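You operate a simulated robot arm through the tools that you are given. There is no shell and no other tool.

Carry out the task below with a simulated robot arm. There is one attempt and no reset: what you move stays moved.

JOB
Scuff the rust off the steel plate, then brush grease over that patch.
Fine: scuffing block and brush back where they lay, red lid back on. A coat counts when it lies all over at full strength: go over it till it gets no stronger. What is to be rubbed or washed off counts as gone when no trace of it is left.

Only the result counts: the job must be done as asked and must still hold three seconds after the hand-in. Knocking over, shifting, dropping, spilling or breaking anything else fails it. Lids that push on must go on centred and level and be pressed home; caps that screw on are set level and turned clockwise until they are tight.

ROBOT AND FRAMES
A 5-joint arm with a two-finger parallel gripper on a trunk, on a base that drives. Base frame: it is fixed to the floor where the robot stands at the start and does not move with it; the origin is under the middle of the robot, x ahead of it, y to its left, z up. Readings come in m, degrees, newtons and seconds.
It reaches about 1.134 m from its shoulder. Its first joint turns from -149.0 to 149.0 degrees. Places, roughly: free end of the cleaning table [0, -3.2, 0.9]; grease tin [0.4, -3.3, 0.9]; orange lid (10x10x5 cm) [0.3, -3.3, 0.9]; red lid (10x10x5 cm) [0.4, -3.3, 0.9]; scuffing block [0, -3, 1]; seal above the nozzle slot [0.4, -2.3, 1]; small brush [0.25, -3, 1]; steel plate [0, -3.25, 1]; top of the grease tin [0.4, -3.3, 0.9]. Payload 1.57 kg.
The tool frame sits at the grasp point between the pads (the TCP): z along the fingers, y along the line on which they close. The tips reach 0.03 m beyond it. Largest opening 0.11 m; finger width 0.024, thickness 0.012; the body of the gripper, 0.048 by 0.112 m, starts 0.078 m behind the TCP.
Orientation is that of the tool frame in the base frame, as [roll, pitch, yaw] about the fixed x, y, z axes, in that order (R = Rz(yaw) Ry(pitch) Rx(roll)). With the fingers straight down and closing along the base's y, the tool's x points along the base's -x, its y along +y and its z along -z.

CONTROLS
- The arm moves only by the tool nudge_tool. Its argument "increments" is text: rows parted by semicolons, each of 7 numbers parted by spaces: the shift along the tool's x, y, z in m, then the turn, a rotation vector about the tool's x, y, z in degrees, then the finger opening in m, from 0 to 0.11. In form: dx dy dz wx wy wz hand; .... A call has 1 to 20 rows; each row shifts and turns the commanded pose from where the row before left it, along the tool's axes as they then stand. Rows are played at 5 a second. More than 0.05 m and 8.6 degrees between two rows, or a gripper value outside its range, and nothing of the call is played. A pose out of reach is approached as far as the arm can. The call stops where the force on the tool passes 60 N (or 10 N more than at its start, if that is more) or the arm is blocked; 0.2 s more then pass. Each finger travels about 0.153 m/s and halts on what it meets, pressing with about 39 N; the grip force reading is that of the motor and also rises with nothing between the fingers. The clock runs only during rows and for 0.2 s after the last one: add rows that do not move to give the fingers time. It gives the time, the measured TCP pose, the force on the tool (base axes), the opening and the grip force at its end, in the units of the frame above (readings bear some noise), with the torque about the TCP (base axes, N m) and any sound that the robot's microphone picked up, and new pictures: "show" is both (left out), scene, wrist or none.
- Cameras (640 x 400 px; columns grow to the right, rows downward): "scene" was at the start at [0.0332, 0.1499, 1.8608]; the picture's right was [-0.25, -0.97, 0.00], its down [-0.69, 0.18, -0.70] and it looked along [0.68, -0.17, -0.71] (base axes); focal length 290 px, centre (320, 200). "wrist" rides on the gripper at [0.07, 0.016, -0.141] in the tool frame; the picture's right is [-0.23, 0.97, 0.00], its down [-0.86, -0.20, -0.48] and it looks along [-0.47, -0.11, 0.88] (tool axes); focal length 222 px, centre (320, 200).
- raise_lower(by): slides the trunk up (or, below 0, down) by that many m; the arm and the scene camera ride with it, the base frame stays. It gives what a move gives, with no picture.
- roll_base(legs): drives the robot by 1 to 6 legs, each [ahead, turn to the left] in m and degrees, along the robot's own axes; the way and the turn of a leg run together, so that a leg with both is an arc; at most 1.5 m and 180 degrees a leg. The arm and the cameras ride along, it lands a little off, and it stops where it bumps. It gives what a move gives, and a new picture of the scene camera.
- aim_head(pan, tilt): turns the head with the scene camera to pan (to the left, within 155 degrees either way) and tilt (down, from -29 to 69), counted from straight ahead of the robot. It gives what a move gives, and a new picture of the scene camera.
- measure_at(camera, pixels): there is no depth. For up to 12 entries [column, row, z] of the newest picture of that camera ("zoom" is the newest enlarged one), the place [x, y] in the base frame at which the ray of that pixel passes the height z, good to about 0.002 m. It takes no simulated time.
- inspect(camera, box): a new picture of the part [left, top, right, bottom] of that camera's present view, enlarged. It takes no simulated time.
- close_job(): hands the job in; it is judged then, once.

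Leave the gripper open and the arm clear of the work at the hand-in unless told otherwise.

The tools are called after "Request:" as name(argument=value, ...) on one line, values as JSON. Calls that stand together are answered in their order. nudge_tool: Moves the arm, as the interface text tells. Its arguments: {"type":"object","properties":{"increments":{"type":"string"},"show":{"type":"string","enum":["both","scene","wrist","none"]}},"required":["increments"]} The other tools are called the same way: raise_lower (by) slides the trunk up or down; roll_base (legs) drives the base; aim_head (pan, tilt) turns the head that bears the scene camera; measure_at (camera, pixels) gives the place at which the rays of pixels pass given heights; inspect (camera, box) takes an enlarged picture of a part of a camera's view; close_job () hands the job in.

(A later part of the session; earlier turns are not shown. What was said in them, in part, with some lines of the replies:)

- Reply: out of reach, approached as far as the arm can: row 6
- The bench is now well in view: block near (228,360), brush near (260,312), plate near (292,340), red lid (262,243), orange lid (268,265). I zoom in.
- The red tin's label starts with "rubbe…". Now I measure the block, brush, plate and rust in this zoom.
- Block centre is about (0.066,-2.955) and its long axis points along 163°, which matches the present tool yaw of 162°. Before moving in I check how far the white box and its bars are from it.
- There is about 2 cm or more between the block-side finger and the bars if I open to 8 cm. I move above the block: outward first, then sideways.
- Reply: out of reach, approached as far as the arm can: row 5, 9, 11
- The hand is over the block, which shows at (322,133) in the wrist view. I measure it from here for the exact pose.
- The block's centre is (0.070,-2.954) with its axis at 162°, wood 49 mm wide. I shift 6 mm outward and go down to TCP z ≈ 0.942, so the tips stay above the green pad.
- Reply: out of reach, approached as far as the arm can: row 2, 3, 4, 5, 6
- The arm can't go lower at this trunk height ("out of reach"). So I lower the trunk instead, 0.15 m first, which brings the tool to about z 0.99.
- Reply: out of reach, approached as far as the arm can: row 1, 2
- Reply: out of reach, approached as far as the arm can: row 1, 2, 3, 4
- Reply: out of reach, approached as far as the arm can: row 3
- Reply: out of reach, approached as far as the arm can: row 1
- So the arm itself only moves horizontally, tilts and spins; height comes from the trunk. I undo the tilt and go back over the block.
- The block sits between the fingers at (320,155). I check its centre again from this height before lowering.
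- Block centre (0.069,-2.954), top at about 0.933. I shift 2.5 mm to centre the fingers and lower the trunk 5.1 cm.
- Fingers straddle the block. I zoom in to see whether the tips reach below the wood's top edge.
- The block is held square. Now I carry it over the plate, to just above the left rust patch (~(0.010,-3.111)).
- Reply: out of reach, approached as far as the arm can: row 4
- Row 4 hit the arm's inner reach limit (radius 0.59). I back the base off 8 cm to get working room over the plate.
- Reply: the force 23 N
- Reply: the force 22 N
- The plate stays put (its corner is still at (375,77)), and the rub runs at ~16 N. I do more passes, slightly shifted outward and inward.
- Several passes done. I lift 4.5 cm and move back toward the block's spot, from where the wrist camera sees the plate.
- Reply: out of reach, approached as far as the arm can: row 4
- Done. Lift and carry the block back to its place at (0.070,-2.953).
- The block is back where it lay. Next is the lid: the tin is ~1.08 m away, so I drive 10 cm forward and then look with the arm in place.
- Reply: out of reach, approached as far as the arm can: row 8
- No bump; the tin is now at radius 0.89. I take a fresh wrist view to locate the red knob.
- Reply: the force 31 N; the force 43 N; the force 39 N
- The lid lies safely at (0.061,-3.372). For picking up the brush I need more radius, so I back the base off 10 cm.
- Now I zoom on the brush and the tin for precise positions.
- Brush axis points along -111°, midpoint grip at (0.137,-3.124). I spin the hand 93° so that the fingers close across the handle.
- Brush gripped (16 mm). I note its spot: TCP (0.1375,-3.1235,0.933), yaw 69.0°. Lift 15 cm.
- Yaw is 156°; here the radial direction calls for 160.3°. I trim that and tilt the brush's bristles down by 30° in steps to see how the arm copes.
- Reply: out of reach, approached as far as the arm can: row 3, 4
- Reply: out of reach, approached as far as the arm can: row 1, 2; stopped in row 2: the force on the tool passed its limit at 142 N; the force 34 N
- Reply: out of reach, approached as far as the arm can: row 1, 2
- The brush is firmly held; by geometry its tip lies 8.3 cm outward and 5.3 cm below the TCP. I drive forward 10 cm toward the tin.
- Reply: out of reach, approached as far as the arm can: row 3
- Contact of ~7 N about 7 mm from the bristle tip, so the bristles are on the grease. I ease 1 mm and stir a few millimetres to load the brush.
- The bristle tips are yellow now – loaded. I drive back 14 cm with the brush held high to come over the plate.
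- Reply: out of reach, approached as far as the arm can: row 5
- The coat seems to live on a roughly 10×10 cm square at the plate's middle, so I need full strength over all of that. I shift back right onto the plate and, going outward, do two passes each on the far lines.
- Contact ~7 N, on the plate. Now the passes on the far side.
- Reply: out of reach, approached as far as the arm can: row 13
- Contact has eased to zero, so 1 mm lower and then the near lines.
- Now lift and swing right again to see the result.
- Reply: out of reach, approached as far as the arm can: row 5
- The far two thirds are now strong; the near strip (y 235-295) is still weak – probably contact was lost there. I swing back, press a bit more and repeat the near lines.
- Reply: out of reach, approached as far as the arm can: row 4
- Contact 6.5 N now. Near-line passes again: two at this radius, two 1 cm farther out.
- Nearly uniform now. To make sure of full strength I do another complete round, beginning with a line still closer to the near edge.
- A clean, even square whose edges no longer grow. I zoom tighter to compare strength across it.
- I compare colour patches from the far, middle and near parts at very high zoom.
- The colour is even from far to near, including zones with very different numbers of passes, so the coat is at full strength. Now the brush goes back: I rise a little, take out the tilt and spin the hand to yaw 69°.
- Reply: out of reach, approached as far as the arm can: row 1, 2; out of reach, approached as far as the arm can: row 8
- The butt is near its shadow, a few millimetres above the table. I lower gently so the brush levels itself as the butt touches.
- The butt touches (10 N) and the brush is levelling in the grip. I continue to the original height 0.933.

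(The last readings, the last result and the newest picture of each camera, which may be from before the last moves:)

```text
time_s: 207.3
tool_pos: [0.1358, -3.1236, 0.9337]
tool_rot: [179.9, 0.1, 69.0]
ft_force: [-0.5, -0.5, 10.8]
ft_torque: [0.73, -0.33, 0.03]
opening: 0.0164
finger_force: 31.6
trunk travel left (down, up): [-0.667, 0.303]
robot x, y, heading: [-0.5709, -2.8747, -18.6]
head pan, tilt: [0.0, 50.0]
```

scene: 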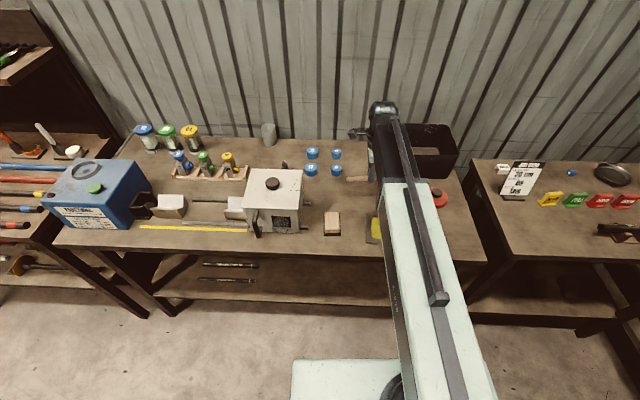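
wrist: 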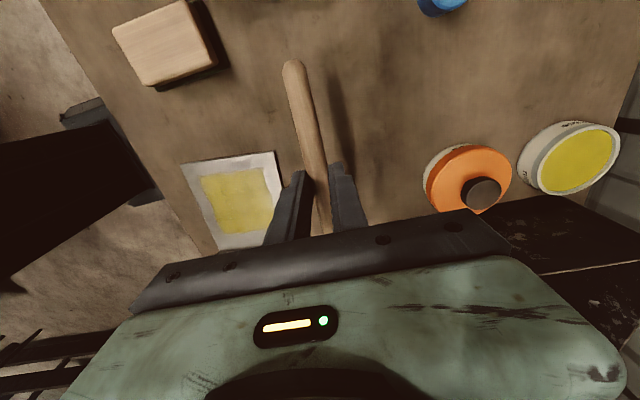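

Back at the original trunk height (-0.667). I open slowly and rise.

Request:
nudge_tool(increments="0 0 0 0 0 0 0.018;0 0 0 0 0 0 0.022;0 0 0 0 0 0 0.03;0 0 0 0 0 0 0.045;0 0 0 0 0 0 0.045;0 0 0 0 0 0 0.045", show="none")

Request:
raise_lower(by=0.13)

Request:
nudge_tool(increments="0 0 0 0 0 0 0.06", show="both")

```text
time_s: 208.7
tool_pos: [0.1359, -3.1247, 0.9336]
tool_rot: [179.9, 0.0, 69.1]
ft_force: [0.4, 1.5, 0.8]
ft_torque: [0.0, 0.03, -0.02]
opening: 0.0452
finger_force: 0.1
trunk travel left (down, up): [-0.667, 0.303]
robot x, y, heading: [-0.5685, -2.8709, -18.4]
head pan, tilt: [0.0, 50.0]
```

```text
time_s: 210.3
tool_pos: [0.1358, -3.1253, 1.0638]
tool_rot: [180.0, 0.0, 69.0]
ft_force: [0.8, -0.3, 0.1]
ft_torque: [0.0, 0.0, 0.02]
opening: 0.0451
finger_force: 0.1
trunk travel left (down, up): [-0.797, 0.173]
robot x, y, heading: [-0.5692, -2.8755, -18.2]
head pan, tilt: [0.0, 50.0]
```

```text
time_s: 210.7
tool_pos: [0.136, -3.1244, 1.0638]
tool_rot: [179.9, -0.1, 69.0]
ft_force: [-0.3, -0.2, 0.6]
ft_torque: [-0.02, -0.01, -0.02]
opening: 0.06
finger_force: 0.0
trunk travel left (down, up): [-0.797, 0.173]
robot x, y, heading: [-0.5679, -2.8765, -18.6]
head pan, tilt: [0.0, 50.0]
```

scene: 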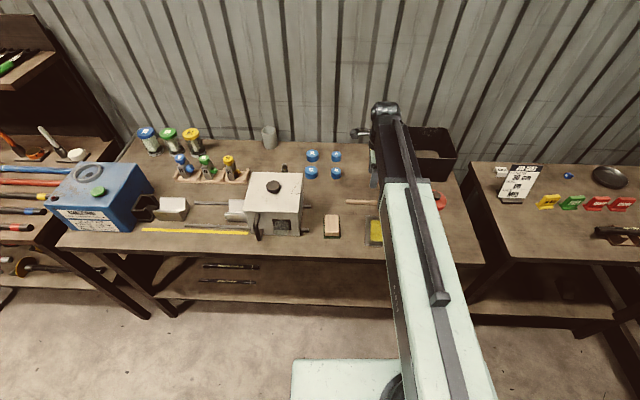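
wrist: 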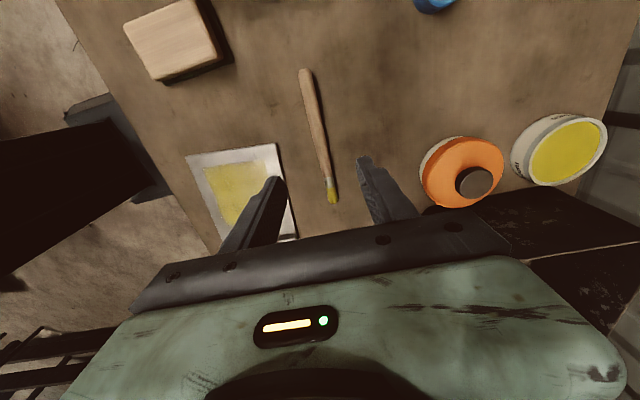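

The brush lies where it was (tip at (333,203) vs (331,200) before). I inspect the coat from this angle too.

Request:
inspect(camera="wrist", box=[180, 135, 300, 235])

```text
4.00 times, centred on (240, 185) of wrist
```

zoom: 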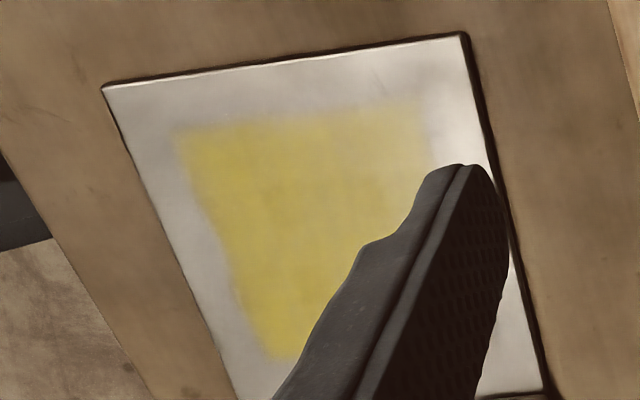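

Everything so far is in place. Now the lid: I drive forward 14 cm to where both lid and tin are in reach, and spin the hand back.

Request:
roll_base(legs=[[0.14, 0]])

Request:
nudge_tool(increments="0 0 0 0 0 -7.77 0.07;0 0 0 0 0 -7.77 0.07;0 0 0 0 0 -7.77 0.07;0 0 0 0 0 -7.77 0.07;0 0 0 0 0 -7.77 0.07;0 0 0 0 0 -7.77 0.07;0 0 0 0 0 -7.77 0.07;0 0 0 0 0 -7.77 0.07;0 0 0 0 0 -7.77 0.07;0 0 0 0 0 -7.77 0.07;0 0 0 0 0 -7.77 0.07;0 0 0 0 0 -7.73 0.07;0 0 0 0 0 0 0.07", show="none")

```text
time_s: 212.0
tool_pos: [0.2686, -3.1665, 1.0637]
tool_rot: [179.9, 0.0, 69.2]
ft_force: [0.2, -0.8, 0.3]
ft_torque: [0.02, 0.01, -0.02]
opening: 0.0601
finger_force: 0.1
trunk travel left (down, up): [-0.797, 0.173]
robot x, y, heading: [-0.4354, -2.9204, -18.3]
head pan, tilt: [0.0, 50.0]
```

scene: 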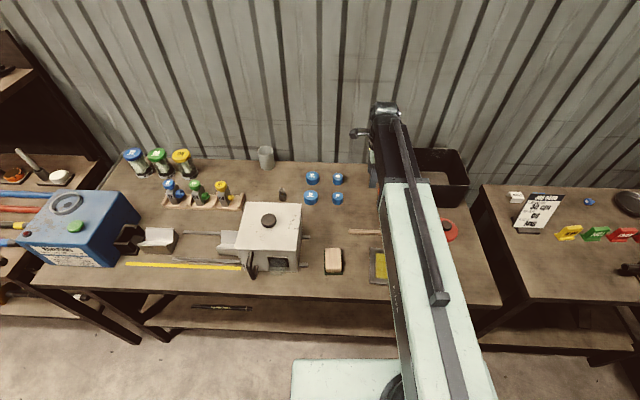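

```text
time_s: 214.8
tool_pos: [0.2691, -3.1654, 1.0637]
tool_rot: [180.0, 0.1, 162.4]
ft_force: [0.5, 0.6, 0.3]
ft_torque: [0.0, 0.0, -0.02]
opening: 0.0702
finger_force: 0.0
trunk travel left (down, up): [-0.797, 0.173]
robot x, y, heading: [-0.4388, -2.9165, -18.2]
head pan, tilt: [0.0, 50.0]
```

Request:
nudge_tool(increments="0.017 -0.0324 0 0 0 0 0.07;0.017 -0.0324 0 0 0 0 0.07;0.017 -0.0324 0 0 0 0 0.07;0.017 -0.0324 0 0 0 0 0.07;0.017 -0.0324 0 0 0 0 0.07;0.017 -0.0324 0 0 0 0 0.07;0.017 -0.0324 0 0 0 0 0.07;0.0169 -0.0325 0 0 0 0 0.07;0 0 0 0 0 0 0.07;0 0 0 0 0 0 0.07", show="both")

Request:
inspect(camera="wrist", box=[240, 80, 400, 200])

```text
time_s: 217.0
tool_pos: [0.0615, -3.3716, 1.0633]
tool_rot: [180.0, 0.1, 162.5]
ft_force: [0.6, 0.4, -0.4]
ft_torque: [0.02, 0.0, -0.01]
opening: 0.07
finger_force: 0.0
trunk travel left (down, up): [-0.797, 0.173]
robot x, y, heading: [-0.4356, -2.9195, -18.6]
head pan, tilt: [0.0, 50.0]
```

scene: 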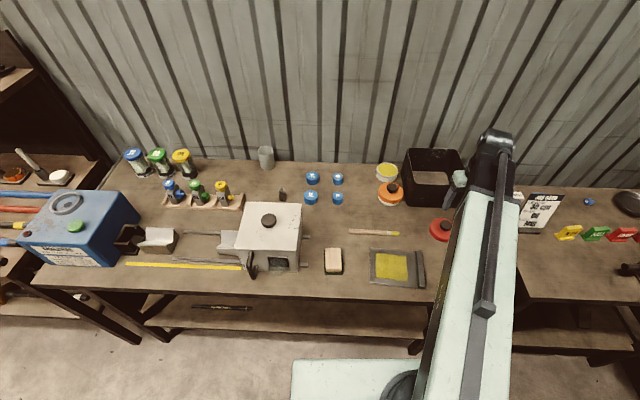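
wrist: 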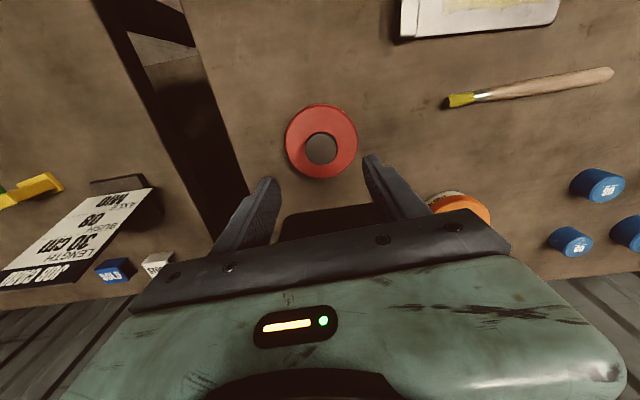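

```text
3.33 times, centred on (320, 140) of wrist
```

zoom: 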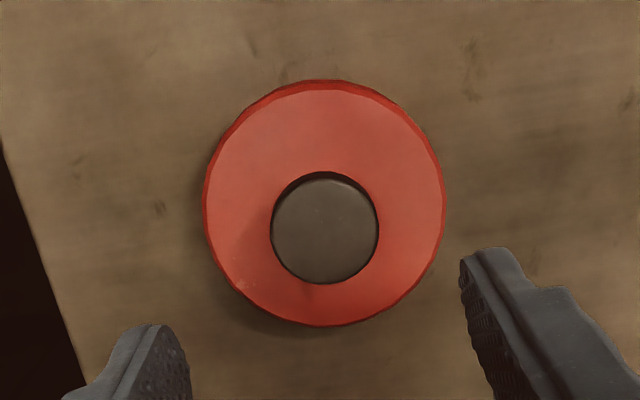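

Lid is centred under the hand (knob at (321,148)). The scene view also shows the plate free; I check the coat once more.

Request:
inspect(camera="scene", box=[360, 240, 432, 295])

Request:
measure_at(camera="wrist", pixels=[[321, 148.4, 0.95]])

```text
7.27 times, centred on (396, 268) of scene
```

zoom: 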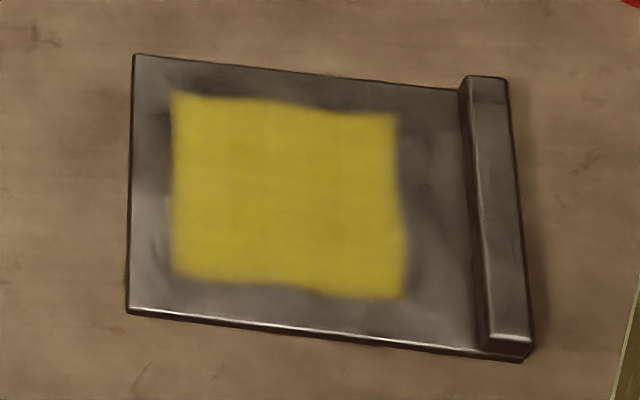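

```text
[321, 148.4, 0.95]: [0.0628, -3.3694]
```

Coat is even. Now I centre (2 mm) and lower onto the lid's knob.

Request:
nudge_tool(increments="0 0.002 0 0 0 0 0.07;0 0 0 0 0 0 0.07", show="none")

Request:
raise_lower(by=-0.099)

Request:
nudge_tool(increments="0 0 0 0 0 0 0.055;0 0 0 0 0 0 0.045;0 0 0 0 0 0 0.025;0 0 0 0 0 0 0.02;0 0 0 0 0 0 0.02", show="wrist")

```text
time_s: 217.6
tool_pos: [0.061, -3.371, 1.0638]
tool_rot: [-179.9, 0.1, 162.3]
ft_force: [-0.9, -0.7, 0.0]
ft_torque: [0.03, 0.0, -0.02]
opening: 0.07
finger_force: 0.1
trunk travel left (down, up): [-0.797, 0.173]
robot x, y, heading: [-0.4358, -2.9203, -18.6]
head pan, tilt: [0.0, 50.0]
```

```text
time_s: 218.9
tool_pos: [0.0612, -3.3702, 0.9655]
tool_rot: [180.0, 0.0, 162.5]
ft_force: [0.4, -0.4, -0.4]
ft_torque: [0.0, -0.02, 0.02]
opening: 0.0701
finger_force: 0.1
trunk travel left (down, up): [-0.698, 0.272]
robot x, y, heading: [-0.4371, -2.9215, -18.4]
head pan, tilt: [0.0, 50.0]
```

```text
time_s: 220.2
tool_pos: [0.0624, -3.3703, 0.9642]
tool_rot: [180.0, 0.2, 162.3]
ft_force: [-0.3, -0.5, -0.5]
ft_torque: [0.01, 0.0, 0.02]
opening: 0.0371
finger_force: 39.0
trunk travel left (down, up): [-0.698, 0.272]
robot x, y, heading: [-0.4373, -2.9142, -18.4]
head pan, tilt: [0.0, 50.0]
```

wrist: 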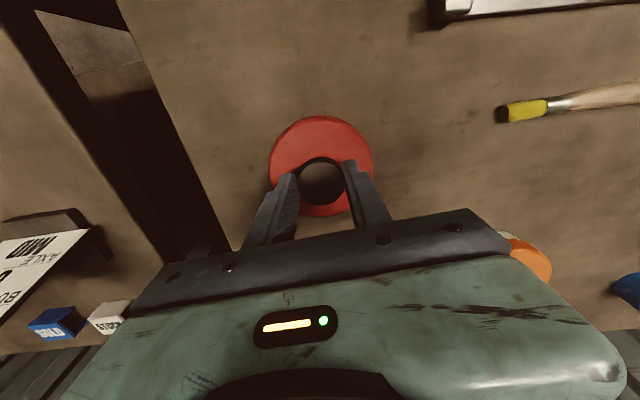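

Gripped. I lift to z 1.12 and carry the lid back over the tin.

Request:
raise_lower(by=0.158)

Request:
nudge_tool(increments="-0.03565 0.02 0 0 0 0 0.02;-0.03565 0.02 0 0 0 0 0.02;-0.03565 0.02 0 0 0 0 0.02;-0.03565 0.02 0 0 0 0 0.02;-0.03565 0.02 0 0 0 0 0.02;-0.03565 0.02 0 0 0 0 0.02;-0.03565 0.02 0 0 0 0 0.02;-0.03565 0.0201 0 0 0 0 0.02;0 0 0 0 0 0 0.02;0 0 0 0 0 0 0.02", show="both")

```text
time_s: 222.0
tool_pos: [0.0623, -3.3706, 1.1229]
tool_rot: [-180.0, 0.1, 162.4]
ft_force: [-0.5, -0.6, -0.5]
ft_torque: [0.02, -0.02, -0.01]
opening: 0.0373
finger_force: 39.3
trunk travel left (down, up): [-0.856, 0.114]
robot x, y, heading: [-0.4364, -2.9177, -18.4]
head pan, tilt: [0.0, 50.0]
```

```text
time_s: 224.2
tool_pos: [0.3855, -3.3044, 1.1233]
tool_rot: [-180.0, 0.1, 162.3]
ft_force: [0.0, -0.5, -0.3]
ft_torque: [0.05, 0.02, -0.02]
opening: 0.0373
finger_force: 39.2
out of reach, approached as far as the arm can: row 4
trunk travel left (down, up): [-0.856, 0.114]
robot x, y, heading: [-0.4369, -2.9202, -18.5]
head pan, tilt: [0.0, 50.0]
```

scene: 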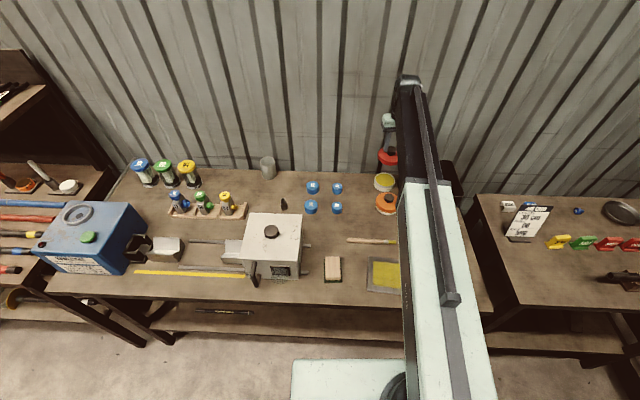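
wrist: 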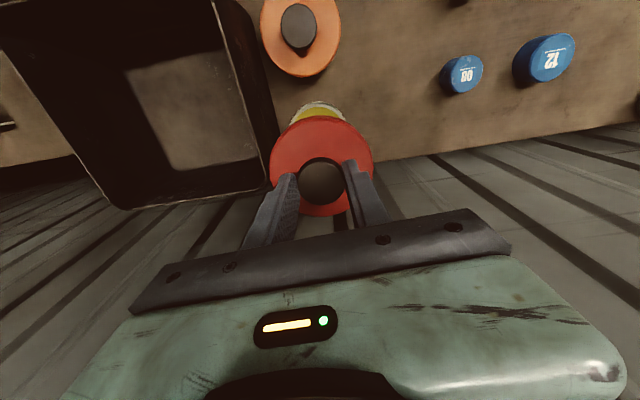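

I trim the position to the original closed pose, then compare with the picture from when the lid came off.

Request:
nudge_tool(increments="0.0042 -0.0007 0 0 0 0 0.02;0 0 0 0 0 0 0.02;0 0 0 0 0 0 0.02", show="none")

Request:
inspect(camera="wrist", box=[220, 60, 420, 220])

Request:
inspect(camera="scene", box=[340, 130, 440, 205])

```text
time_s: 225.0
tool_pos: [0.3796, -3.3038, 1.1225]
tool_rot: [180.0, 0.1, 162.4]
ft_force: [-0.6, 0.1, 0.1]
ft_torque: [0.06, 0.04, 0.03]
opening: 0.0375
finger_force: 39.2
out of reach, approached as far as the arm can: row 1
trunk travel left (down, up): [-0.856, 0.114]
robot x, y, heading: [-0.4356, -2.9184, -18.7]
head pan, tilt: [0.0, 50.0]
```

```text
2.50 times, centred on (320, 140) of wrist
```

zoom: 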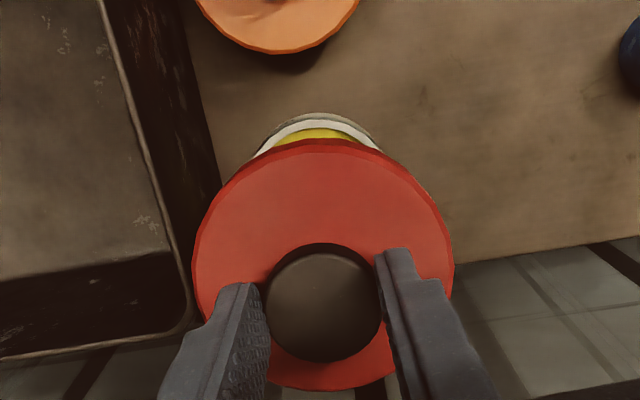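

```text
5.33 times, centred on (390, 168) of scene
```

zoom: 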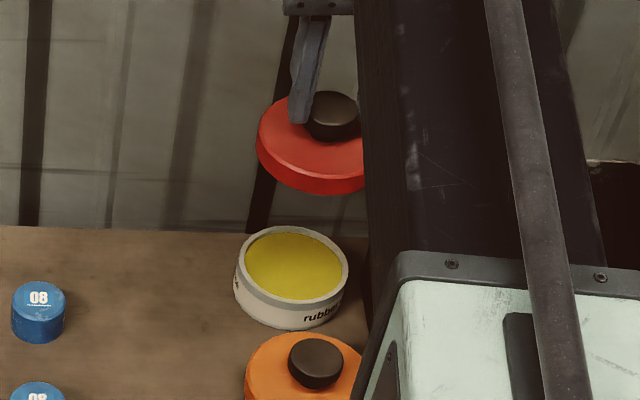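

The tin is unmoved; I'm ~2 mm too far in, so I shift 1.8 mm outward and lower to just above the rim.

Request:
nudge_tool(increments="-0.0018 0 0 0 0 0 0.02;0 0 0 0 0 0 0.02;0 0 0 0 0 0 0.02", show="none")

Request:
raise_lower(by=-0.112)

Request:
inspect(camera="wrist", box=[240, 90, 400, 230])

Request:
inspect(camera="scene", box=[350, 130, 430, 190])

```text
time_s: 225.8
tool_pos: [0.3807, -3.3044, 1.1235]
tool_rot: [180.0, 0.1, 162.4]
ft_force: [-0.4, -0.3, 0.9]
ft_torque: [-0.02, -0.01, 0.0]
opening: 0.0375
finger_force: 39.2
trunk travel left (down, up): [-0.856, 0.114]
robot x, y, heading: [-0.434, -2.9173, -18.3]
head pan, tilt: [0.0, 50.0]
```

```text
time_s: 227.2
tool_pos: [0.3809, -3.3032, 1.0123]
tool_rot: [179.9, 0.1, 162.3]
ft_force: [-0.1, -0.5, 0.0]
ft_torque: [-0.01, 0.02, 0.03]
opening: 0.0373
finger_force: 39.1
trunk travel left (down, up): [-0.744, 0.226]
robot x, y, heading: [-0.4353, -2.9202, -18.5]
head pan, tilt: [0.0, 50.0]
```

```text
2.86 times, centred on (320, 160) of wrist
```

zoom: 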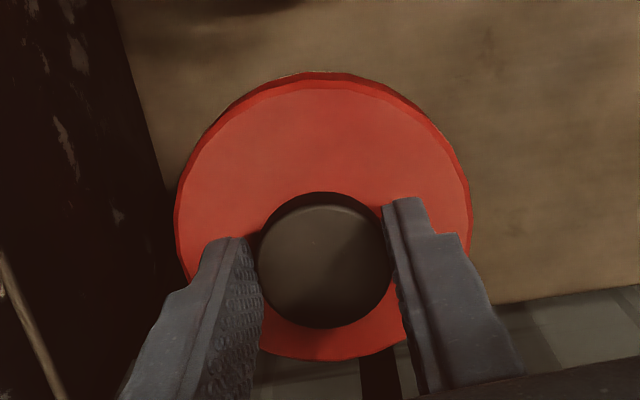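

```text
6.67 times, centred on (390, 160) of scene
```

zoom: 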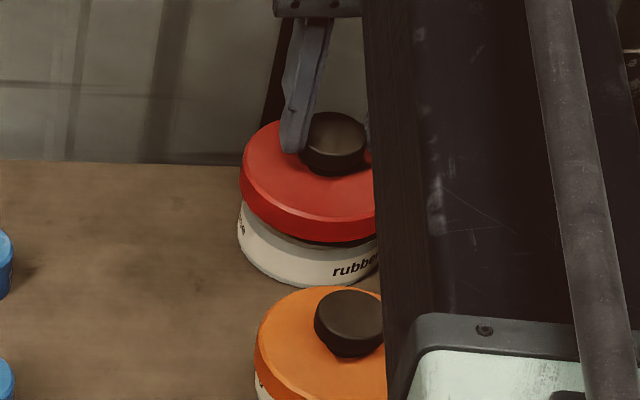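

The lid seems ~2 mm too near the robot compared with the original pose (reading 0.3809 vs 0.3828 wanted). I shift 2 mm outward, then lower stepwise.

Request:
nudge_tool(increments="-0.002 0 0 0 0 0 0.02;0 0 0 0 0 0 0.02;0 0 0 0 0 0 0.02", show="none")

Request:
raise_lower(by=-0.006)

Request:
raise_lower(by=-0.003)

```text
time_s: 228.0
tool_pos: [0.3824, -3.3039, 1.0105]
tool_rot: [-180.0, 0.2, 162.4]
ft_force: [-0.4, 0.2, -0.9]
ft_torque: [-0.02, -0.03, 0.0]
opening: 0.0369
finger_force: 39.0
trunk travel left (down, up): [-0.744, 0.226]
robot x, y, heading: [-0.4369, -2.9205, -18.4]
head pan, tilt: [0.0, 50.0]
```

```text
time_s: 228.6
tool_pos: [0.3821, -3.3047, 1.0052]
tool_rot: [180.0, 0.1, 162.4]
ft_force: [-0.1, -0.1, -1.0]
ft_torque: [-0.01, 0.02, 0.02]
opening: 0.0373
finger_force: 39.3
trunk travel left (down, up): [-0.738, 0.232]
robot x, y, heading: [-0.431, -2.9182, -18.2]
head pan, tilt: [0.0, 50.0]
```

```text
time_s: 229.1
tool_pos: [0.3828, -3.3045, 1.0021]
tool_rot: [-179.9, 0.0, 162.3]
ft_force: [-0.7, -0.4, -0.2]
ft_torque: [-0.01, 0.01, -0.01]
opening: 0.0372
finger_force: 39.2
trunk travel left (down, up): [-0.735, 0.235]
robot x, y, heading: [-0.4364, -2.9179, -18.2]
head pan, tilt: [0.0, 50.0]
```

Request:
raise_lower(by=-0.003)

Request:
raise_lower(by=-0.003)

```text
time_s: 229.6
tool_pos: [0.383, -3.3043, 0.9988]
tool_rot: [180.0, 0.2, 162.4]
ft_force: [1.0, -0.6, -0.3]
ft_torque: [0.0, 0.04, -0.02]
opening: 0.0374
finger_force: 39.4
trunk travel left (down, up): [-0.732, 0.238]
robot x, y, heading: [-0.4368, -2.9195, -18.4]
head pan, tilt: [0.0, 50.0]
```

```text
time_s: 230.1
tool_pos: [0.3835, -3.3049, 0.9959]
tool_rot: [180.0, 0.1, 162.5]
ft_force: [-0.8, 0.2, -0.2]
ft_torque: [0.0, 0.0, 0.01]
opening: 0.0374
finger_force: 39.1
trunk travel left (down, up): [-0.729, 0.241]
robot x, y, heading: [-0.431, -2.92, -18.4]
head pan, tilt: [0.0, 50.0]
```

The lid is already over the rim with no resistance. On down in small steps.

Request:
raise_lower(by=-0.004)

Request:
raise_lower(by=-0.003)

```text
time_s: 230.6
tool_pos: [0.3826, -3.3047, 0.9915]
tool_rot: [179.9, 0.2, 162.4]
ft_force: [-0.2, 0.3, -0.7]
ft_torque: [0.03, 0.01, -0.01]
opening: 0.0373
finger_force: 39.0
trunk travel left (down, up): [-0.725, 0.245]
robot x, y, heading: [-0.4345, -2.9145, -18.4]
head pan, tilt: [0.0, 50.0]
```

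```text
time_s: 231.2
tool_pos: [0.3839, -3.3041, 0.9888]
tool_rot: [-180.0, 0.1, 162.4]
ft_force: [0.4, -0.1, -0.2]
ft_torque: [0.03, -0.02, 0.02]
opening: 0.0374
finger_force: 39.3
trunk travel left (down, up): [-0.722, 0.248]
robot x, y, heading: [-0.4365, -2.9192, -18.5]
head pan, tilt: [0.0, 50.0]
```

Request:
raise_lower(by=-0.002)

Request:
raise_lower(by=-0.0015)

```text
time_s: 231.7
tool_pos: [0.3825, -3.3044, 0.9874]
tool_rot: [179.9, 0.1, 162.5]
ft_force: [1.0, -0.6, 6.0]
ft_torque: [-0.02, 0.02, 0.01]
opening: 0.0374
finger_force: 38.7
trunk travel left (down, up): [-0.72, 0.25]
robot x, y, heading: [-0.4345, -2.9185, -18.4]
head pan, tilt: [0.0, 50.0]
```

```text
time_s: 232.2
tool_pos: [0.3831, -3.3047, 0.988]
tool_rot: [-180.0, 0.3, 162.4]
ft_force: [8.0, -3.3, 25.5]
ft_torque: [-0.16, -0.16, 0.01]
opening: 0.0371
finger_force: 38.5
trunk travel left (down, up): [-0.719, 0.251]
robot x, y, heading: [-0.4339, -2.9191, -18.7]
head pan, tilt: [0.0, 50.0]
```

First resistance (25 N) with the lid ~2 mm above its home height – it now has to be pressed home. I press a little more with the grip.

Request:
raise_lower(by=-0.0015)

```text
time_s: 232.7
tool_pos: [0.381, -3.3031, 0.9852]
tool_rot: [180.0, 0.4, 162.5]
ft_force: [13.0, -6.0, 40.2]
ft_torque: [-0.27, -0.61, 0.06]
opening: 0.0375
finger_force: 38.7
trunk travel left (down, up): [-0.717, 0.253]
robot x, y, heading: [-0.4357, -2.9204, -18.3]
head pan, tilt: [0.0, 50.0]
```

40 N and level. I relieve, let go, and look at how the lid sits.

Request:
raise_lower(by=0.002)

Request:
nudge_tool(increments="0 0 0 0 0 0 0.045;0 0 0 0 0 0 0.055;0 0 0 0 0 0 0.07;0 0 0 0 0 0 0.07", show="none")

Request:
inspect(camera="scene", box=[350, 130, 430, 190])

```text
time_s: 233.2
tool_pos: [0.3819, -3.3036, 0.9868]
tool_rot: [180.0, 0.0, 162.4]
ft_force: [1.7, -1.0, 15.2]
ft_torque: [-0.19, -0.4, 0.06]
opening: 0.0375
finger_force: 39.6
trunk travel left (down, up): [-0.719, 0.251]
robot x, y, heading: [-0.4326, -2.9191, -18.7]
head pan, tilt: [0.0, 50.0]
```

```text
time_s: 234.2
tool_pos: [0.3826, -3.3044, 0.9866]
tool_rot: [-179.9, 0.0, 162.4]
ft_force: [-0.7, -0.8, -0.3]
ft_torque: [-0.01, 0.02, 0.0]
opening: 0.0699
finger_force: 0.1
trunk travel left (down, up): [-0.719, 0.251]
robot x, y, heading: [-0.4392, -2.9174, -18.4]
head pan, tilt: [0.0, 50.0]
```

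```text
6.67 times, centred on (390, 160) of scene
```

zoom: 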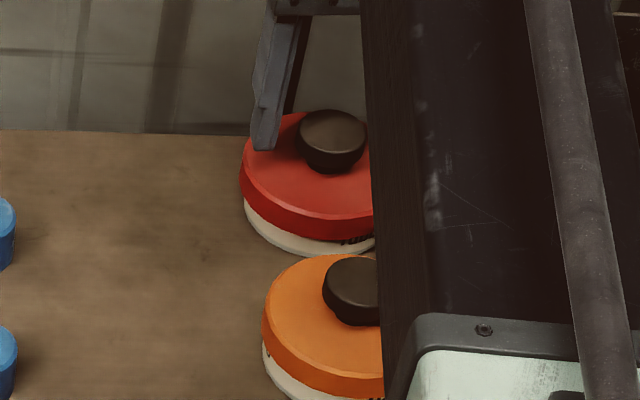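

Request:
inspect(camera="scene", box=[372, 140, 412, 170])

```text
13.33 times, centred on (392, 155) of scene
```

zoom: 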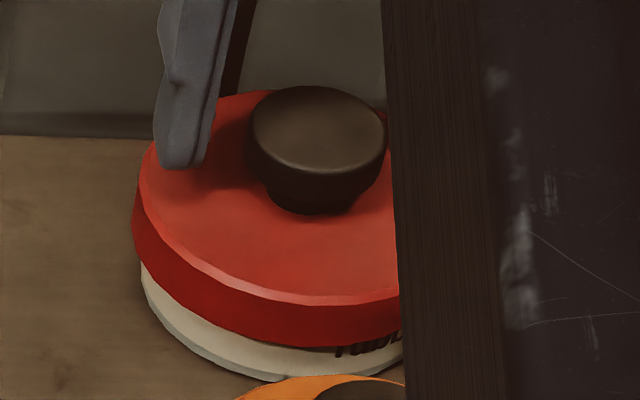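

It looks seated and level. To be sure it's home, I rise, close the fingers and press straight down on the knob.

Request:
raise_lower(by=0.055)

Request:
nudge_tool(increments="0 0 0 0 0 0 0.04;0 0 0 0 0 0 0.01;0 0 0 0 0 0 0.0;0 0 0 0 0 0 0.0", show="wrist")

Request:
raise_lower(by=-0.036)

```text
time_s: 235.2
tool_pos: [0.3826, -3.3039, 1.041]
tool_rot: [-180.0, 0.2, 162.4]
ft_force: [0.2, -0.2, 0.4]
ft_torque: [0.0, 0.01, 0.02]
opening: 0.0701
finger_force: 0.2
trunk travel left (down, up): [-0.774, 0.196]
robot x, y, heading: [-0.4353, -2.9186, -18.3]
head pan, tilt: [0.0, 50.0]
```

```text
time_s: 236.2
tool_pos: [0.3826, -3.3041, 1.0417]
tool_rot: [180.0, 0.1, 162.4]
ft_force: [1.0, -0.5, 1.4]
ft_torque: [0.0, 0.0, 0.03]
opening: 0.0
finger_force: 21.4
trunk travel left (down, up): [-0.774, 0.196]
robot x, y, heading: [-0.4345, -2.9163, -18.1]
head pan, tilt: [0.0, 50.0]
```

wrist: 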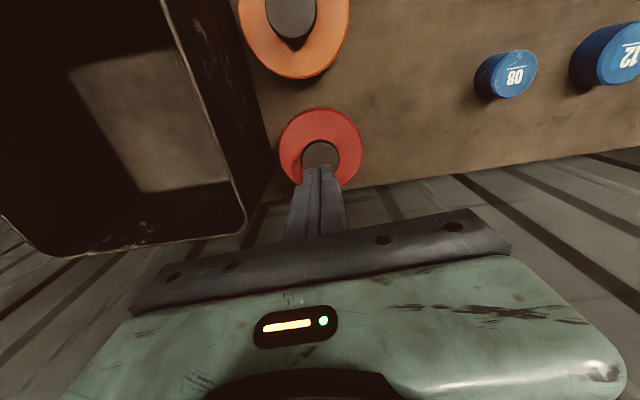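

```text
time_s: 237.0
tool_pos: [0.3836, -3.3035, 1.0042]
tool_rot: [-180.0, 0.1, 162.5]
ft_force: [-0.3, 0.2, 0.2]
ft_torque: [-0.01, -0.02, -0.03]
opening: 0.0
finger_force: 21.4
trunk travel left (down, up): [-0.738, 0.232]
robot x, y, heading: [-0.4365, -2.9192, -18.4]
head pan, tilt: [0.0, 50.0]
```

Request:
raise_lower(by=-0.002)

Request:
raise_lower(by=-0.002)

```text
time_s: 237.5
tool_pos: [0.3819, -3.3045, 1.0018]
tool_rot: [-180.0, 0.0, 162.5]
ft_force: [0.4, -0.2, -0.3]
ft_torque: [-0.02, -0.03, -0.02]
opening: 0.0
finger_force: 21.1
trunk travel left (down, up): [-0.736, 0.234]
robot x, y, heading: [-0.4381, -2.9171, -18.5]
head pan, tilt: [0.0, 50.0]
```

```text
time_s: 238.0
tool_pos: [0.3838, -3.3045, 1.0016]
tool_rot: [180.0, 0.1, 162.4]
ft_force: [0.2, -0.3, 0.0]
ft_torque: [-0.03, 0.0, 0.01]
opening: 0.0
finger_force: 21.2
trunk travel left (down, up): [-0.734, 0.236]
robot x, y, heading: [-0.4349, -2.916, -18.6]
head pan, tilt: [0.0, 50.0]
```

Request:
raise_lower(by=-0.002)

Request:
raise_lower(by=-0.0015)

```text
time_s: 238.5
tool_pos: [0.3834, -3.3039, 0.9984]
tool_rot: [-179.9, 0.1, 162.4]
ft_force: [0.7, -0.5, -0.3]
ft_torque: [0.01, 0.02, 0.0]
opening: 0.0
finger_force: 21.2
trunk travel left (down, up): [-0.732, 0.238]
robot x, y, heading: [-0.4357, -2.9202, -18.3]
head pan, tilt: [0.0, 50.0]
```

```text
time_s: 239.1
tool_pos: [0.3822, -3.3043, 0.9977]
tool_rot: [180.0, 0.1, 162.4]
ft_force: [-0.5, 0.0, -0.3]
ft_torque: [-0.01, 0.0, 0.0]
opening: 0.0001
finger_force: 21.5
trunk travel left (down, up): [-0.731, 0.239]
robot x, y, heading: [-0.4355, -2.9213, -18.7]
head pan, tilt: [0.0, 50.0]
```

Request:
raise_lower(by=-0.0015)

Request:
raise_lower(by=-0.0015)

```text
time_s: 239.6
tool_pos: [0.3832, -3.3046, 0.9959]
tool_rot: [180.0, 0.2, 162.4]
ft_force: [0.3, 0.6, -0.3]
ft_torque: [0.04, 0.02, -0.01]
opening: 0.0
finger_force: 21.1
trunk travel left (down, up): [-0.729, 0.241]
robot x, y, heading: [-0.4347, -2.9167, -18.3]
head pan, tilt: [0.0, 50.0]
```

```text
time_s: 240.1
tool_pos: [0.3827, -3.3052, 0.9946]
tool_rot: [-180.0, 0.1, 162.4]
ft_force: [-0.5, -0.5, 0.3]
ft_torque: [0.03, 0.03, 0.0]
opening: 0.0
finger_force: 20.9
trunk travel left (down, up): [-0.728, 0.242]
robot x, y, heading: [-0.4325, -2.9216, -18.3]
head pan, tilt: [0.0, 50.0]
```

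Request:
raise_lower(by=-0.0015)

Request:
inspect(camera="wrist", box=[260, 90, 380, 230])

```text
time_s: 240.6
tool_pos: [0.383, -3.3035, 0.9937]
tool_rot: [180.0, 0.3, 162.4]
ft_force: [4.0, -2.3, 12.4]
ft_torque: [-0.05, -0.1, 0.06]
opening: 0.0
finger_force: 21.0
trunk travel left (down, up): [-0.726, 0.244]
robot x, y, heading: [-0.4351, -2.9171, -18.5]
head pan, tilt: [0.0, 50.0]
```

```text
2.86 times, centred on (320, 160) of wrist
```

zoom: 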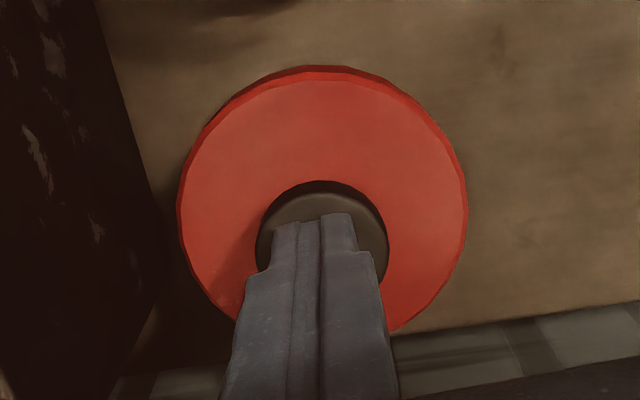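

Contact on the knob top (12 N). I press on in 1.5 mm steps to about 45 N.

Request:
raise_lower(by=-0.0015)

Request:
raise_lower(by=-0.0015)

```text
time_s: 241.1
tool_pos: [0.3821, -3.3039, 0.9944]
tool_rot: [-179.9, 0.4, 162.3]
ft_force: [11.9, -6.0, 32.0]
ft_torque: [-0.14, -0.33, 0.1]
opening: 0.0
finger_force: 20.8
trunk travel left (down, up): [-0.725, 0.245]
robot x, y, heading: [-0.434, -2.926, -18.4]
head pan, tilt: [0.0, 50.0]
```

```text
time_s: 241.8
tool_pos: [0.3814, -3.3042, 0.9936]
tool_rot: [-179.9, 0.5, 162.4]
ft_force: [1.5, 0.0, 38.4]
ft_torque: [0.03, 0.03, 0.04]
opening: 0.0
finger_force: 21.8
trunk travel left (down, up): [-0.724, 0.246]
robot x, y, heading: [-0.4393, -2.9199, -18.5]
head pan, tilt: [0.0, 50.0]
stopped: the force on the tool passed its limit at 60 N (the readings are from after the stop); the commanded pose is now the measured one
```

60 N reached and nothing yields any more: firm. To verify it is home, I rise to z 1.0006 with 7 cm opening – the same view as before I took the lid off – and compare sizes.

Request:
raise_lower(by=0.03)

Request:
nudge_tool(increments="0 0 0 0 0 0 0.03;0 0 0 0 0 0 0.06;0 0 0 0 0 0 0.07;0 0 0 0 0 0 0.07", show="none")

```text
time_s: 242.5
tool_pos: [0.3856, -3.3046, 1.0203]
tool_rot: [-180.0, 0.3, 162.4]
ft_force: [-1.0, 0.7, -0.4]
ft_torque: [-0.04, 0.0, 0.02]
opening: 0.0002
finger_force: 21.4
trunk travel left (down, up): [-0.754, 0.216]
robot x, y, heading: [-0.4349, -2.9167, -18.6]
head pan, tilt: [0.0, 50.0]
```

```text
time_s: 243.5
tool_pos: [0.3835, -3.3043, 1.0207]
tool_rot: [-180.0, 0.4, 162.4]
ft_force: [-1.0, -0.4, 0.2]
ft_torque: [-0.02, 0.01, 0.0]
opening: 0.0702
finger_force: 0.2
trunk travel left (down, up): [-0.754, 0.216]
robot x, y, heading: [-0.4357, -2.9163, -18.4]
head pan, tilt: [0.0, 50.0]
```

Request:
raise_lower(by=-0.02)

Request:
inspect(camera="wrist", box=[220, 90, 420, 230])

Request:
inspect(camera="scene", box=[350, 110, 450, 180])

```text
time_s: 244.2
tool_pos: [0.3846, -3.3052, 1.0003]
tool_rot: [-179.9, 0.4, 162.5]
ft_force: [-0.1, -0.4, 0.0]
ft_torque: [-0.02, -0.04, 0.0]
opening: 0.0699
finger_force: 0.1
trunk travel left (down, up): [-0.734, 0.236]
robot x, y, heading: [-0.4333, -2.9206, -18.4]
head pan, tilt: [0.0, 50.0]
```

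```text
2.86 times, centred on (320, 160) of wrist
```

zoom: 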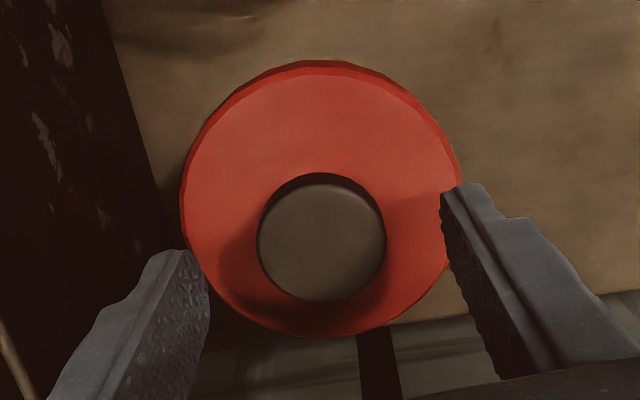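

```text
5.71 times, centred on (400, 145) of scene
```

zoom: 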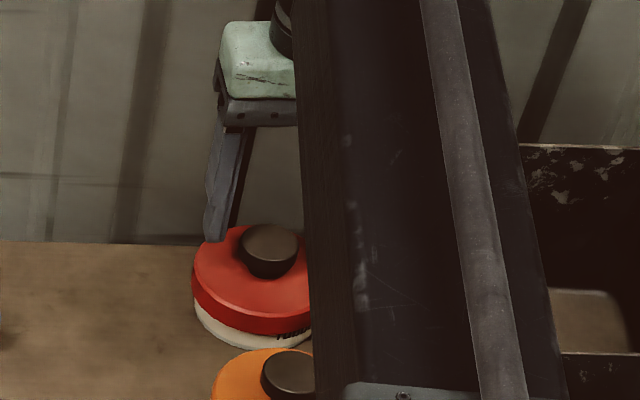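

Sizes match within a couple of pixels. For a surer check I go back to the very first viewpoint (base −10 cm, same trunk height), arm aside, and compare the red tin with the initial picture.

Request:
raise_lower(by=0.142)

Request:
nudge_tool(increments="0.0403 -0.022 0 0 0 0 0.08;0.0403 -0.022 0 0 0 0 0.08;0.0403 -0.022 0 0 0 0 0.08;0.0403 -0.022 0 0 0 0 0.08;0.0403 -0.022 0 0 0 0 0.08;0.0403 -0.022 0 0 0 0 0.08;0.0403 -0.022 0 0 0 0 0.08;0.0403 -0.022 0 0 0 0 0.08;0 0 0 0 0 0 0.08", show="none")

Request:
roll_base(legs=[[-0.1, 0]])

Request:
inspect(camera="scene", box=[360, 150, 408, 180])

Request:
inspect(camera="scene", box=[300, 140, 460, 240])

```text
time_s: 245.9
tool_pos: [0.3843, -3.305, 1.1418]
tool_rot: [180.0, 0.3, 162.4]
ft_force: [-0.3, -0.3, 0.4]
ft_torque: [0.0, 0.01, -0.01]
opening: 0.0701
finger_force: 0.0
trunk travel left (down, up): [-0.876, 0.094]
robot x, y, heading: [-0.4382, -2.9174, -18.4]
head pan, tilt: [0.0, 50.0]
```

```text
time_s: 247.9
tool_pos: [0.0234, -3.3722, 1.1427]
tool_rot: [180.0, 0.1, 162.6]
ft_force: [1.0, 0.5, 1.5]
ft_torque: [0.03, -0.01, 0.0]
opening: 0.08
finger_force: 0.1
trunk travel left (down, up): [-0.876, 0.094]
robot x, y, heading: [-0.4338, -2.9214, -18.3]
head pan, tilt: [0.0, 50.0]
```

```text
time_s: 249.0
tool_pos: [-0.0719, -3.3391, 1.1431]
tool_rot: [-179.9, 0.5, 162.4]
ft_force: [0.0, -0.5, 0.6]
ft_torque: [0.0, 0.02, 0.02]
opening: 0.08
finger_force: 0.1
trunk travel left (down, up): [-0.876, 0.094]
robot x, y, heading: [-0.5357, -2.8894, -18.3]
head pan, tilt: [0.0, 50.0]
```

scene: 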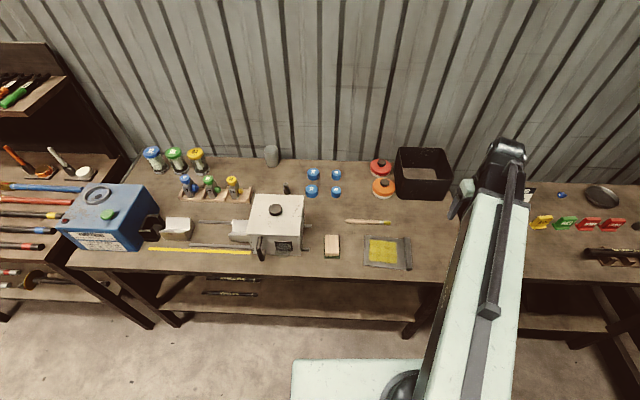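

```text
13.33 times, centred on (384, 165) of scene
```

zoom: 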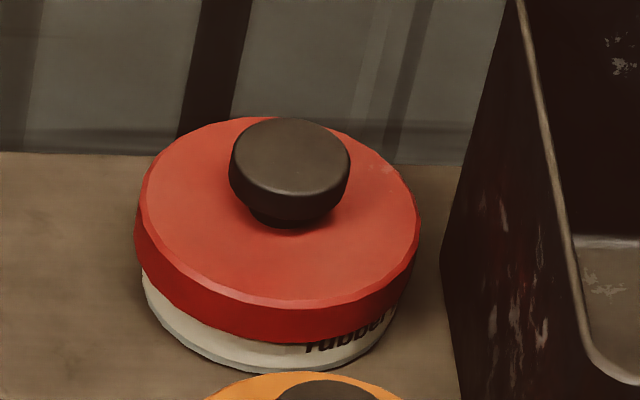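

```text
4.00 times, centred on (380, 190) of scene
```

zoom: 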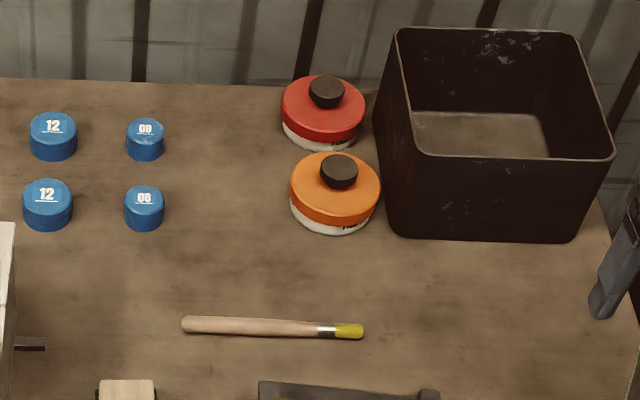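

Nearly identical to the start: skirt-to-base gap the same, knob and lid edges at the same pixels. I zoom tighter to check that it is level all round.

Request:
inspect(camera="scene", box=[366, 164, 398, 180])

Request:
inspect(camera="scene", box=[368, 182, 400, 202])

```text
16.00 times, centred on (382, 172) of scene
```

zoom: 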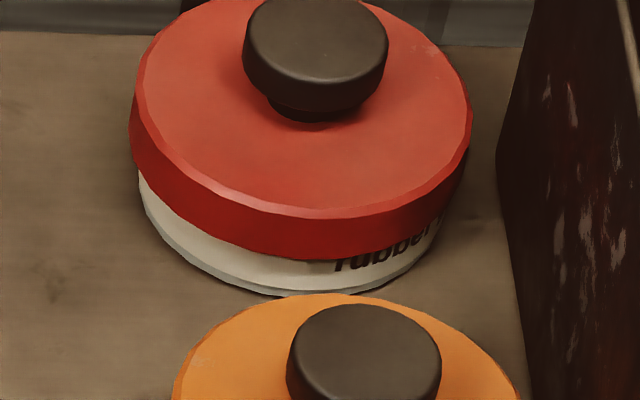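

```text
16.00 times, centred on (384, 192) of scene
```

zoom: 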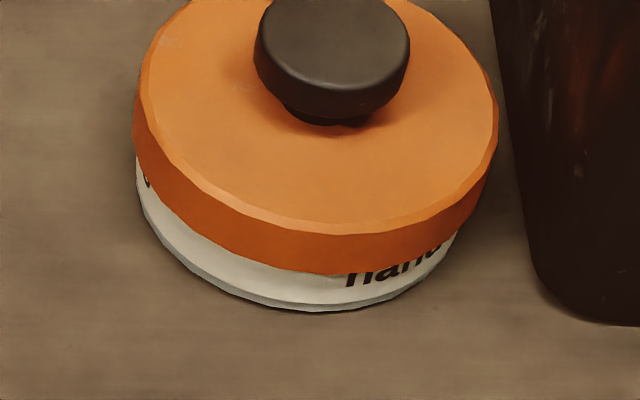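

The right side of the red lid may be a touch higher (letters look less covered there). I zoom further at both sides of the skirt.

Request:
inspect(camera="scene", box=[380, 167, 396, 177])

Request:
inspect(camera="scene", box=[366, 163, 382, 173])

Request:
inspect(camera="scene", box=[382, 189, 398, 199])

```text
16.00 times, centred on (388, 172) of scene
```

zoom: 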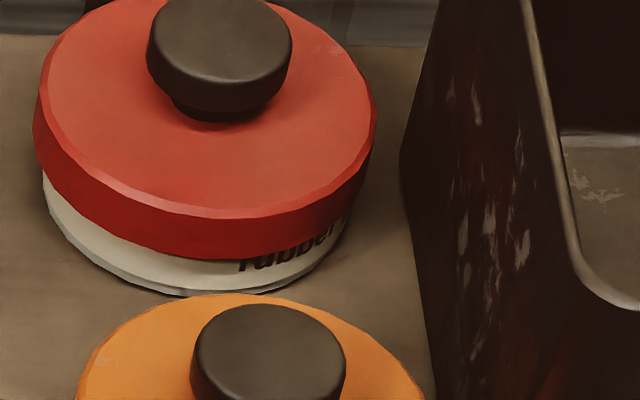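

```text
16.00 times, centred on (374, 168) of scene
```

zoom: 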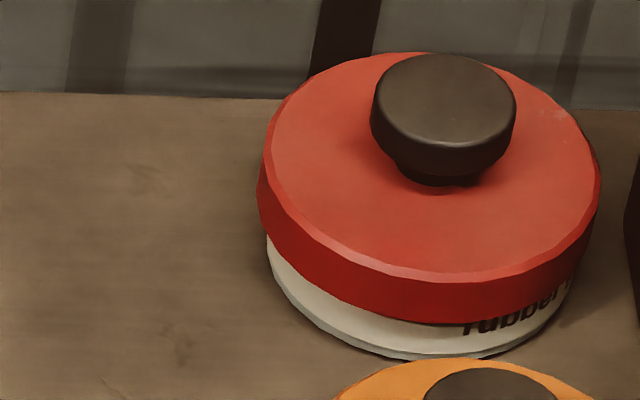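

```text
16.00 times, centred on (390, 194) of scene
```

zoom: 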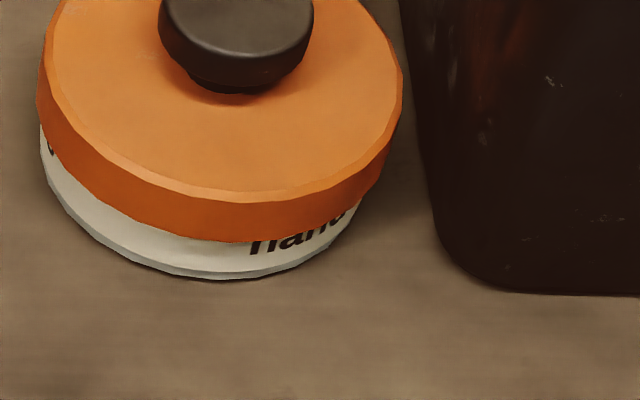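

Scaled against the untouched orange tin, the red lid's gap matches at left, centre and right (38/35/27 px vs. expected 38/34.5/28): level and home. Lastly I check plate, brush and block from here.

Request:
inspect(camera="scene", box=[310, 210, 422, 280])

Request:
inspect(camera="scene", box=[362, 232, 402, 270])

```text
5.71 times, centred on (366, 245) of scene
```

zoom: 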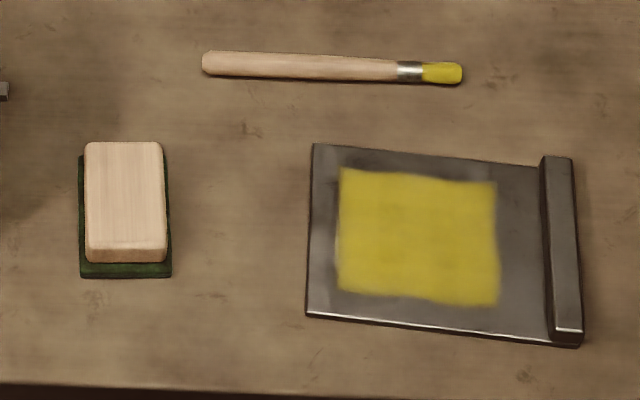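

```text
10.53 times, centred on (382, 251) of scene
```

zoom: 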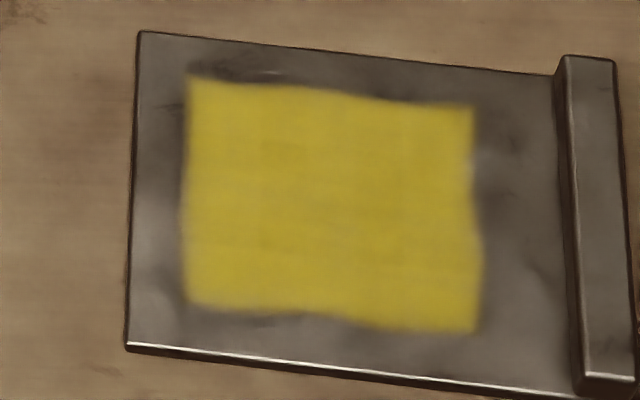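

Block and brush are back (brush within ~6 mm along its length), plate unmoved, coat even. The scene camera has few pixels on the coat, so I bring the wrist camera over the plate for a sharper look.

Request:
nudge_tool(increments="-0.0055 0.0435 0 0 0 0 0.08;-0.0055 0.0435 0 0 0 0 0.08;-0.0055 0.0435 0 0 0 0 0.08;-0.0055 0.0435 0 0 0 0 0.08;-0.0055 0.0435 0 0 0 0 0.11;0 0 0 0 0 0 0.11;0 0 0 0 0 0 0.11", show="none")

Request:
raise_lower(by=-0.06)

Request:
inspect(camera="wrist", box=[220, 60, 420, 190])

```text
time_s: 250.6
tool_pos: [0.0175, -3.1417, 1.143]
tool_rot: [180.0, 0.3, 162.6]
ft_force: [-0.7, 0.4, 0.2]
ft_torque: [0.01, 0.01, 0.0]
opening: 0.1098
finger_force: 0.2
trunk travel left (down, up): [-0.876, 0.094]
robot x, y, heading: [-0.5323, -2.8889, -18.3]
head pan, tilt: [0.0, 50.0]
```

```text
time_s: 251.6
tool_pos: [0.0171, -3.1429, 1.0819]
tool_rot: [180.0, 0.3, 162.6]
ft_force: [0.0, -0.7, -0.1]
ft_torque: [0.02, 0.04, -0.01]
opening: 0.1097
finger_force: 0.1
trunk travel left (down, up): [-0.816, 0.154]
robot x, y, heading: [-0.5322, -2.8833, -18.1]
head pan, tilt: [0.0, 50.0]
```

```text
3.08 times, centred on (320, 125) of wrist
```

zoom: 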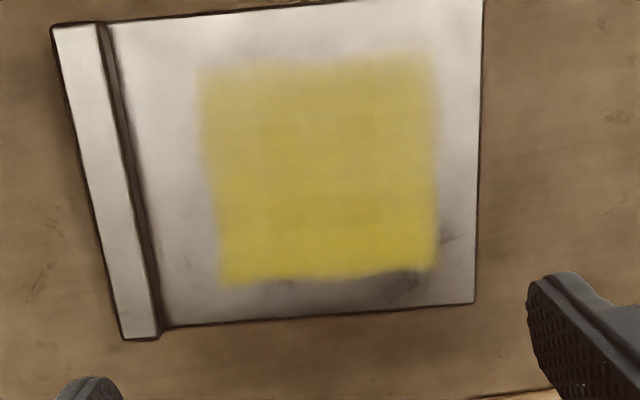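

The paler tone here is only glare (it appears in other corners from other angles); the coat is even. Gripper is open. I raise the arm and back the robot 40 cm away from the bench.

Request:
raise_lower(by=0.1)

Request:
roll_base(legs=[[-0.4, 0]])

Request:
inspect(camera="scene", box=[280, 100, 480, 225])

```text
time_s: 253.0
tool_pos: [0.0164, -3.1419, 1.1819]
tool_rot: [-179.9, 0.3, 162.5]
ft_force: [-0.1, 0.7, -0.1]
ft_torque: [0.0, 0.02, 0.02]
opening: 0.11
finger_force: 0.2
trunk travel left (down, up): [-0.916, 0.054]
robot x, y, heading: [-0.5305, -2.8859, -18.5]
head pan, tilt: [0.0, 50.0]
```

```text
time_s: 255.5
tool_pos: [-0.3741, -3.0152, 1.182]
tool_rot: [-179.9, 0.2, 162.1]
ft_force: [0.2, -0.5, 0.2]
ft_torque: [0.02, -0.01, 0.03]
opening: 0.1102
finger_force: 0.0
trunk travel left (down, up): [-0.916, 0.054]
robot x, y, heading: [-0.9201, -2.7584, -18.9]
head pan, tilt: [0.0, 50.0]
```

scene: 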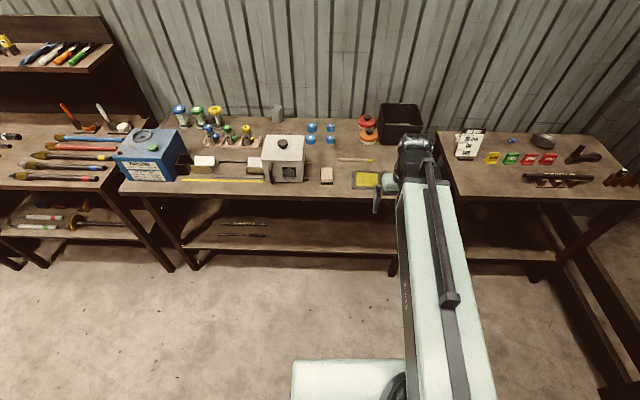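

```text
3.20 times, centred on (380, 162) of scene
```

zoom: 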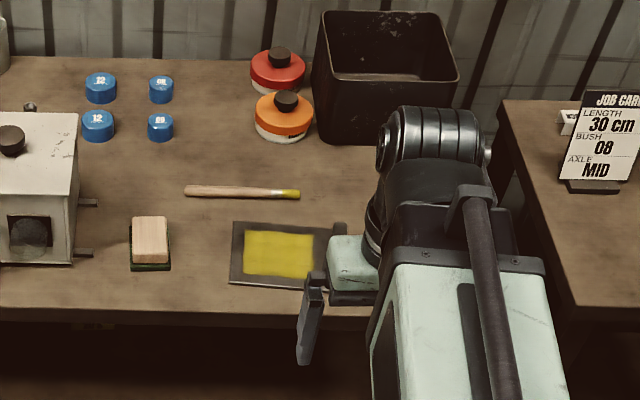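

The rust is gone and an even grease coat lies on the plate. The block and brush are back in place, the red lid is pressed home, and the open gripper is clear of the bench. I hand the job in.

Request:
close_job()

```text
The job is handed in.
```

I've handed the job in; the judging result did not come back to me.

- **Rust:** I scuffed both patches with the block. No orange shows on the plate from the scene camera or the wrist camera.
- **Grease:** The plate carries an even yellow coat of about 10×10 cm over where the rust was. Its colour matches across areas that got very different numbers of passes, so I took it as full strength. I loaded the brush once, and it was still yellow at the end.
- **Scuffing block:** It is back within about 1 mm of where it lay.
- **Brush:** It is back in its place, but about 6 mm further along its own length than before. I left it there.
- **Red lid:** It is back on the tin and was pressed to about 60 N. Its skirt gap matches the untouched orange tin on the left, centre and right, so I judged it level and home. The tin may have turned or moved about 2 mm.

I saw nothing else knocked, shifted or spilled. The robot is backed 40 cm away from the bench with the gripper open.
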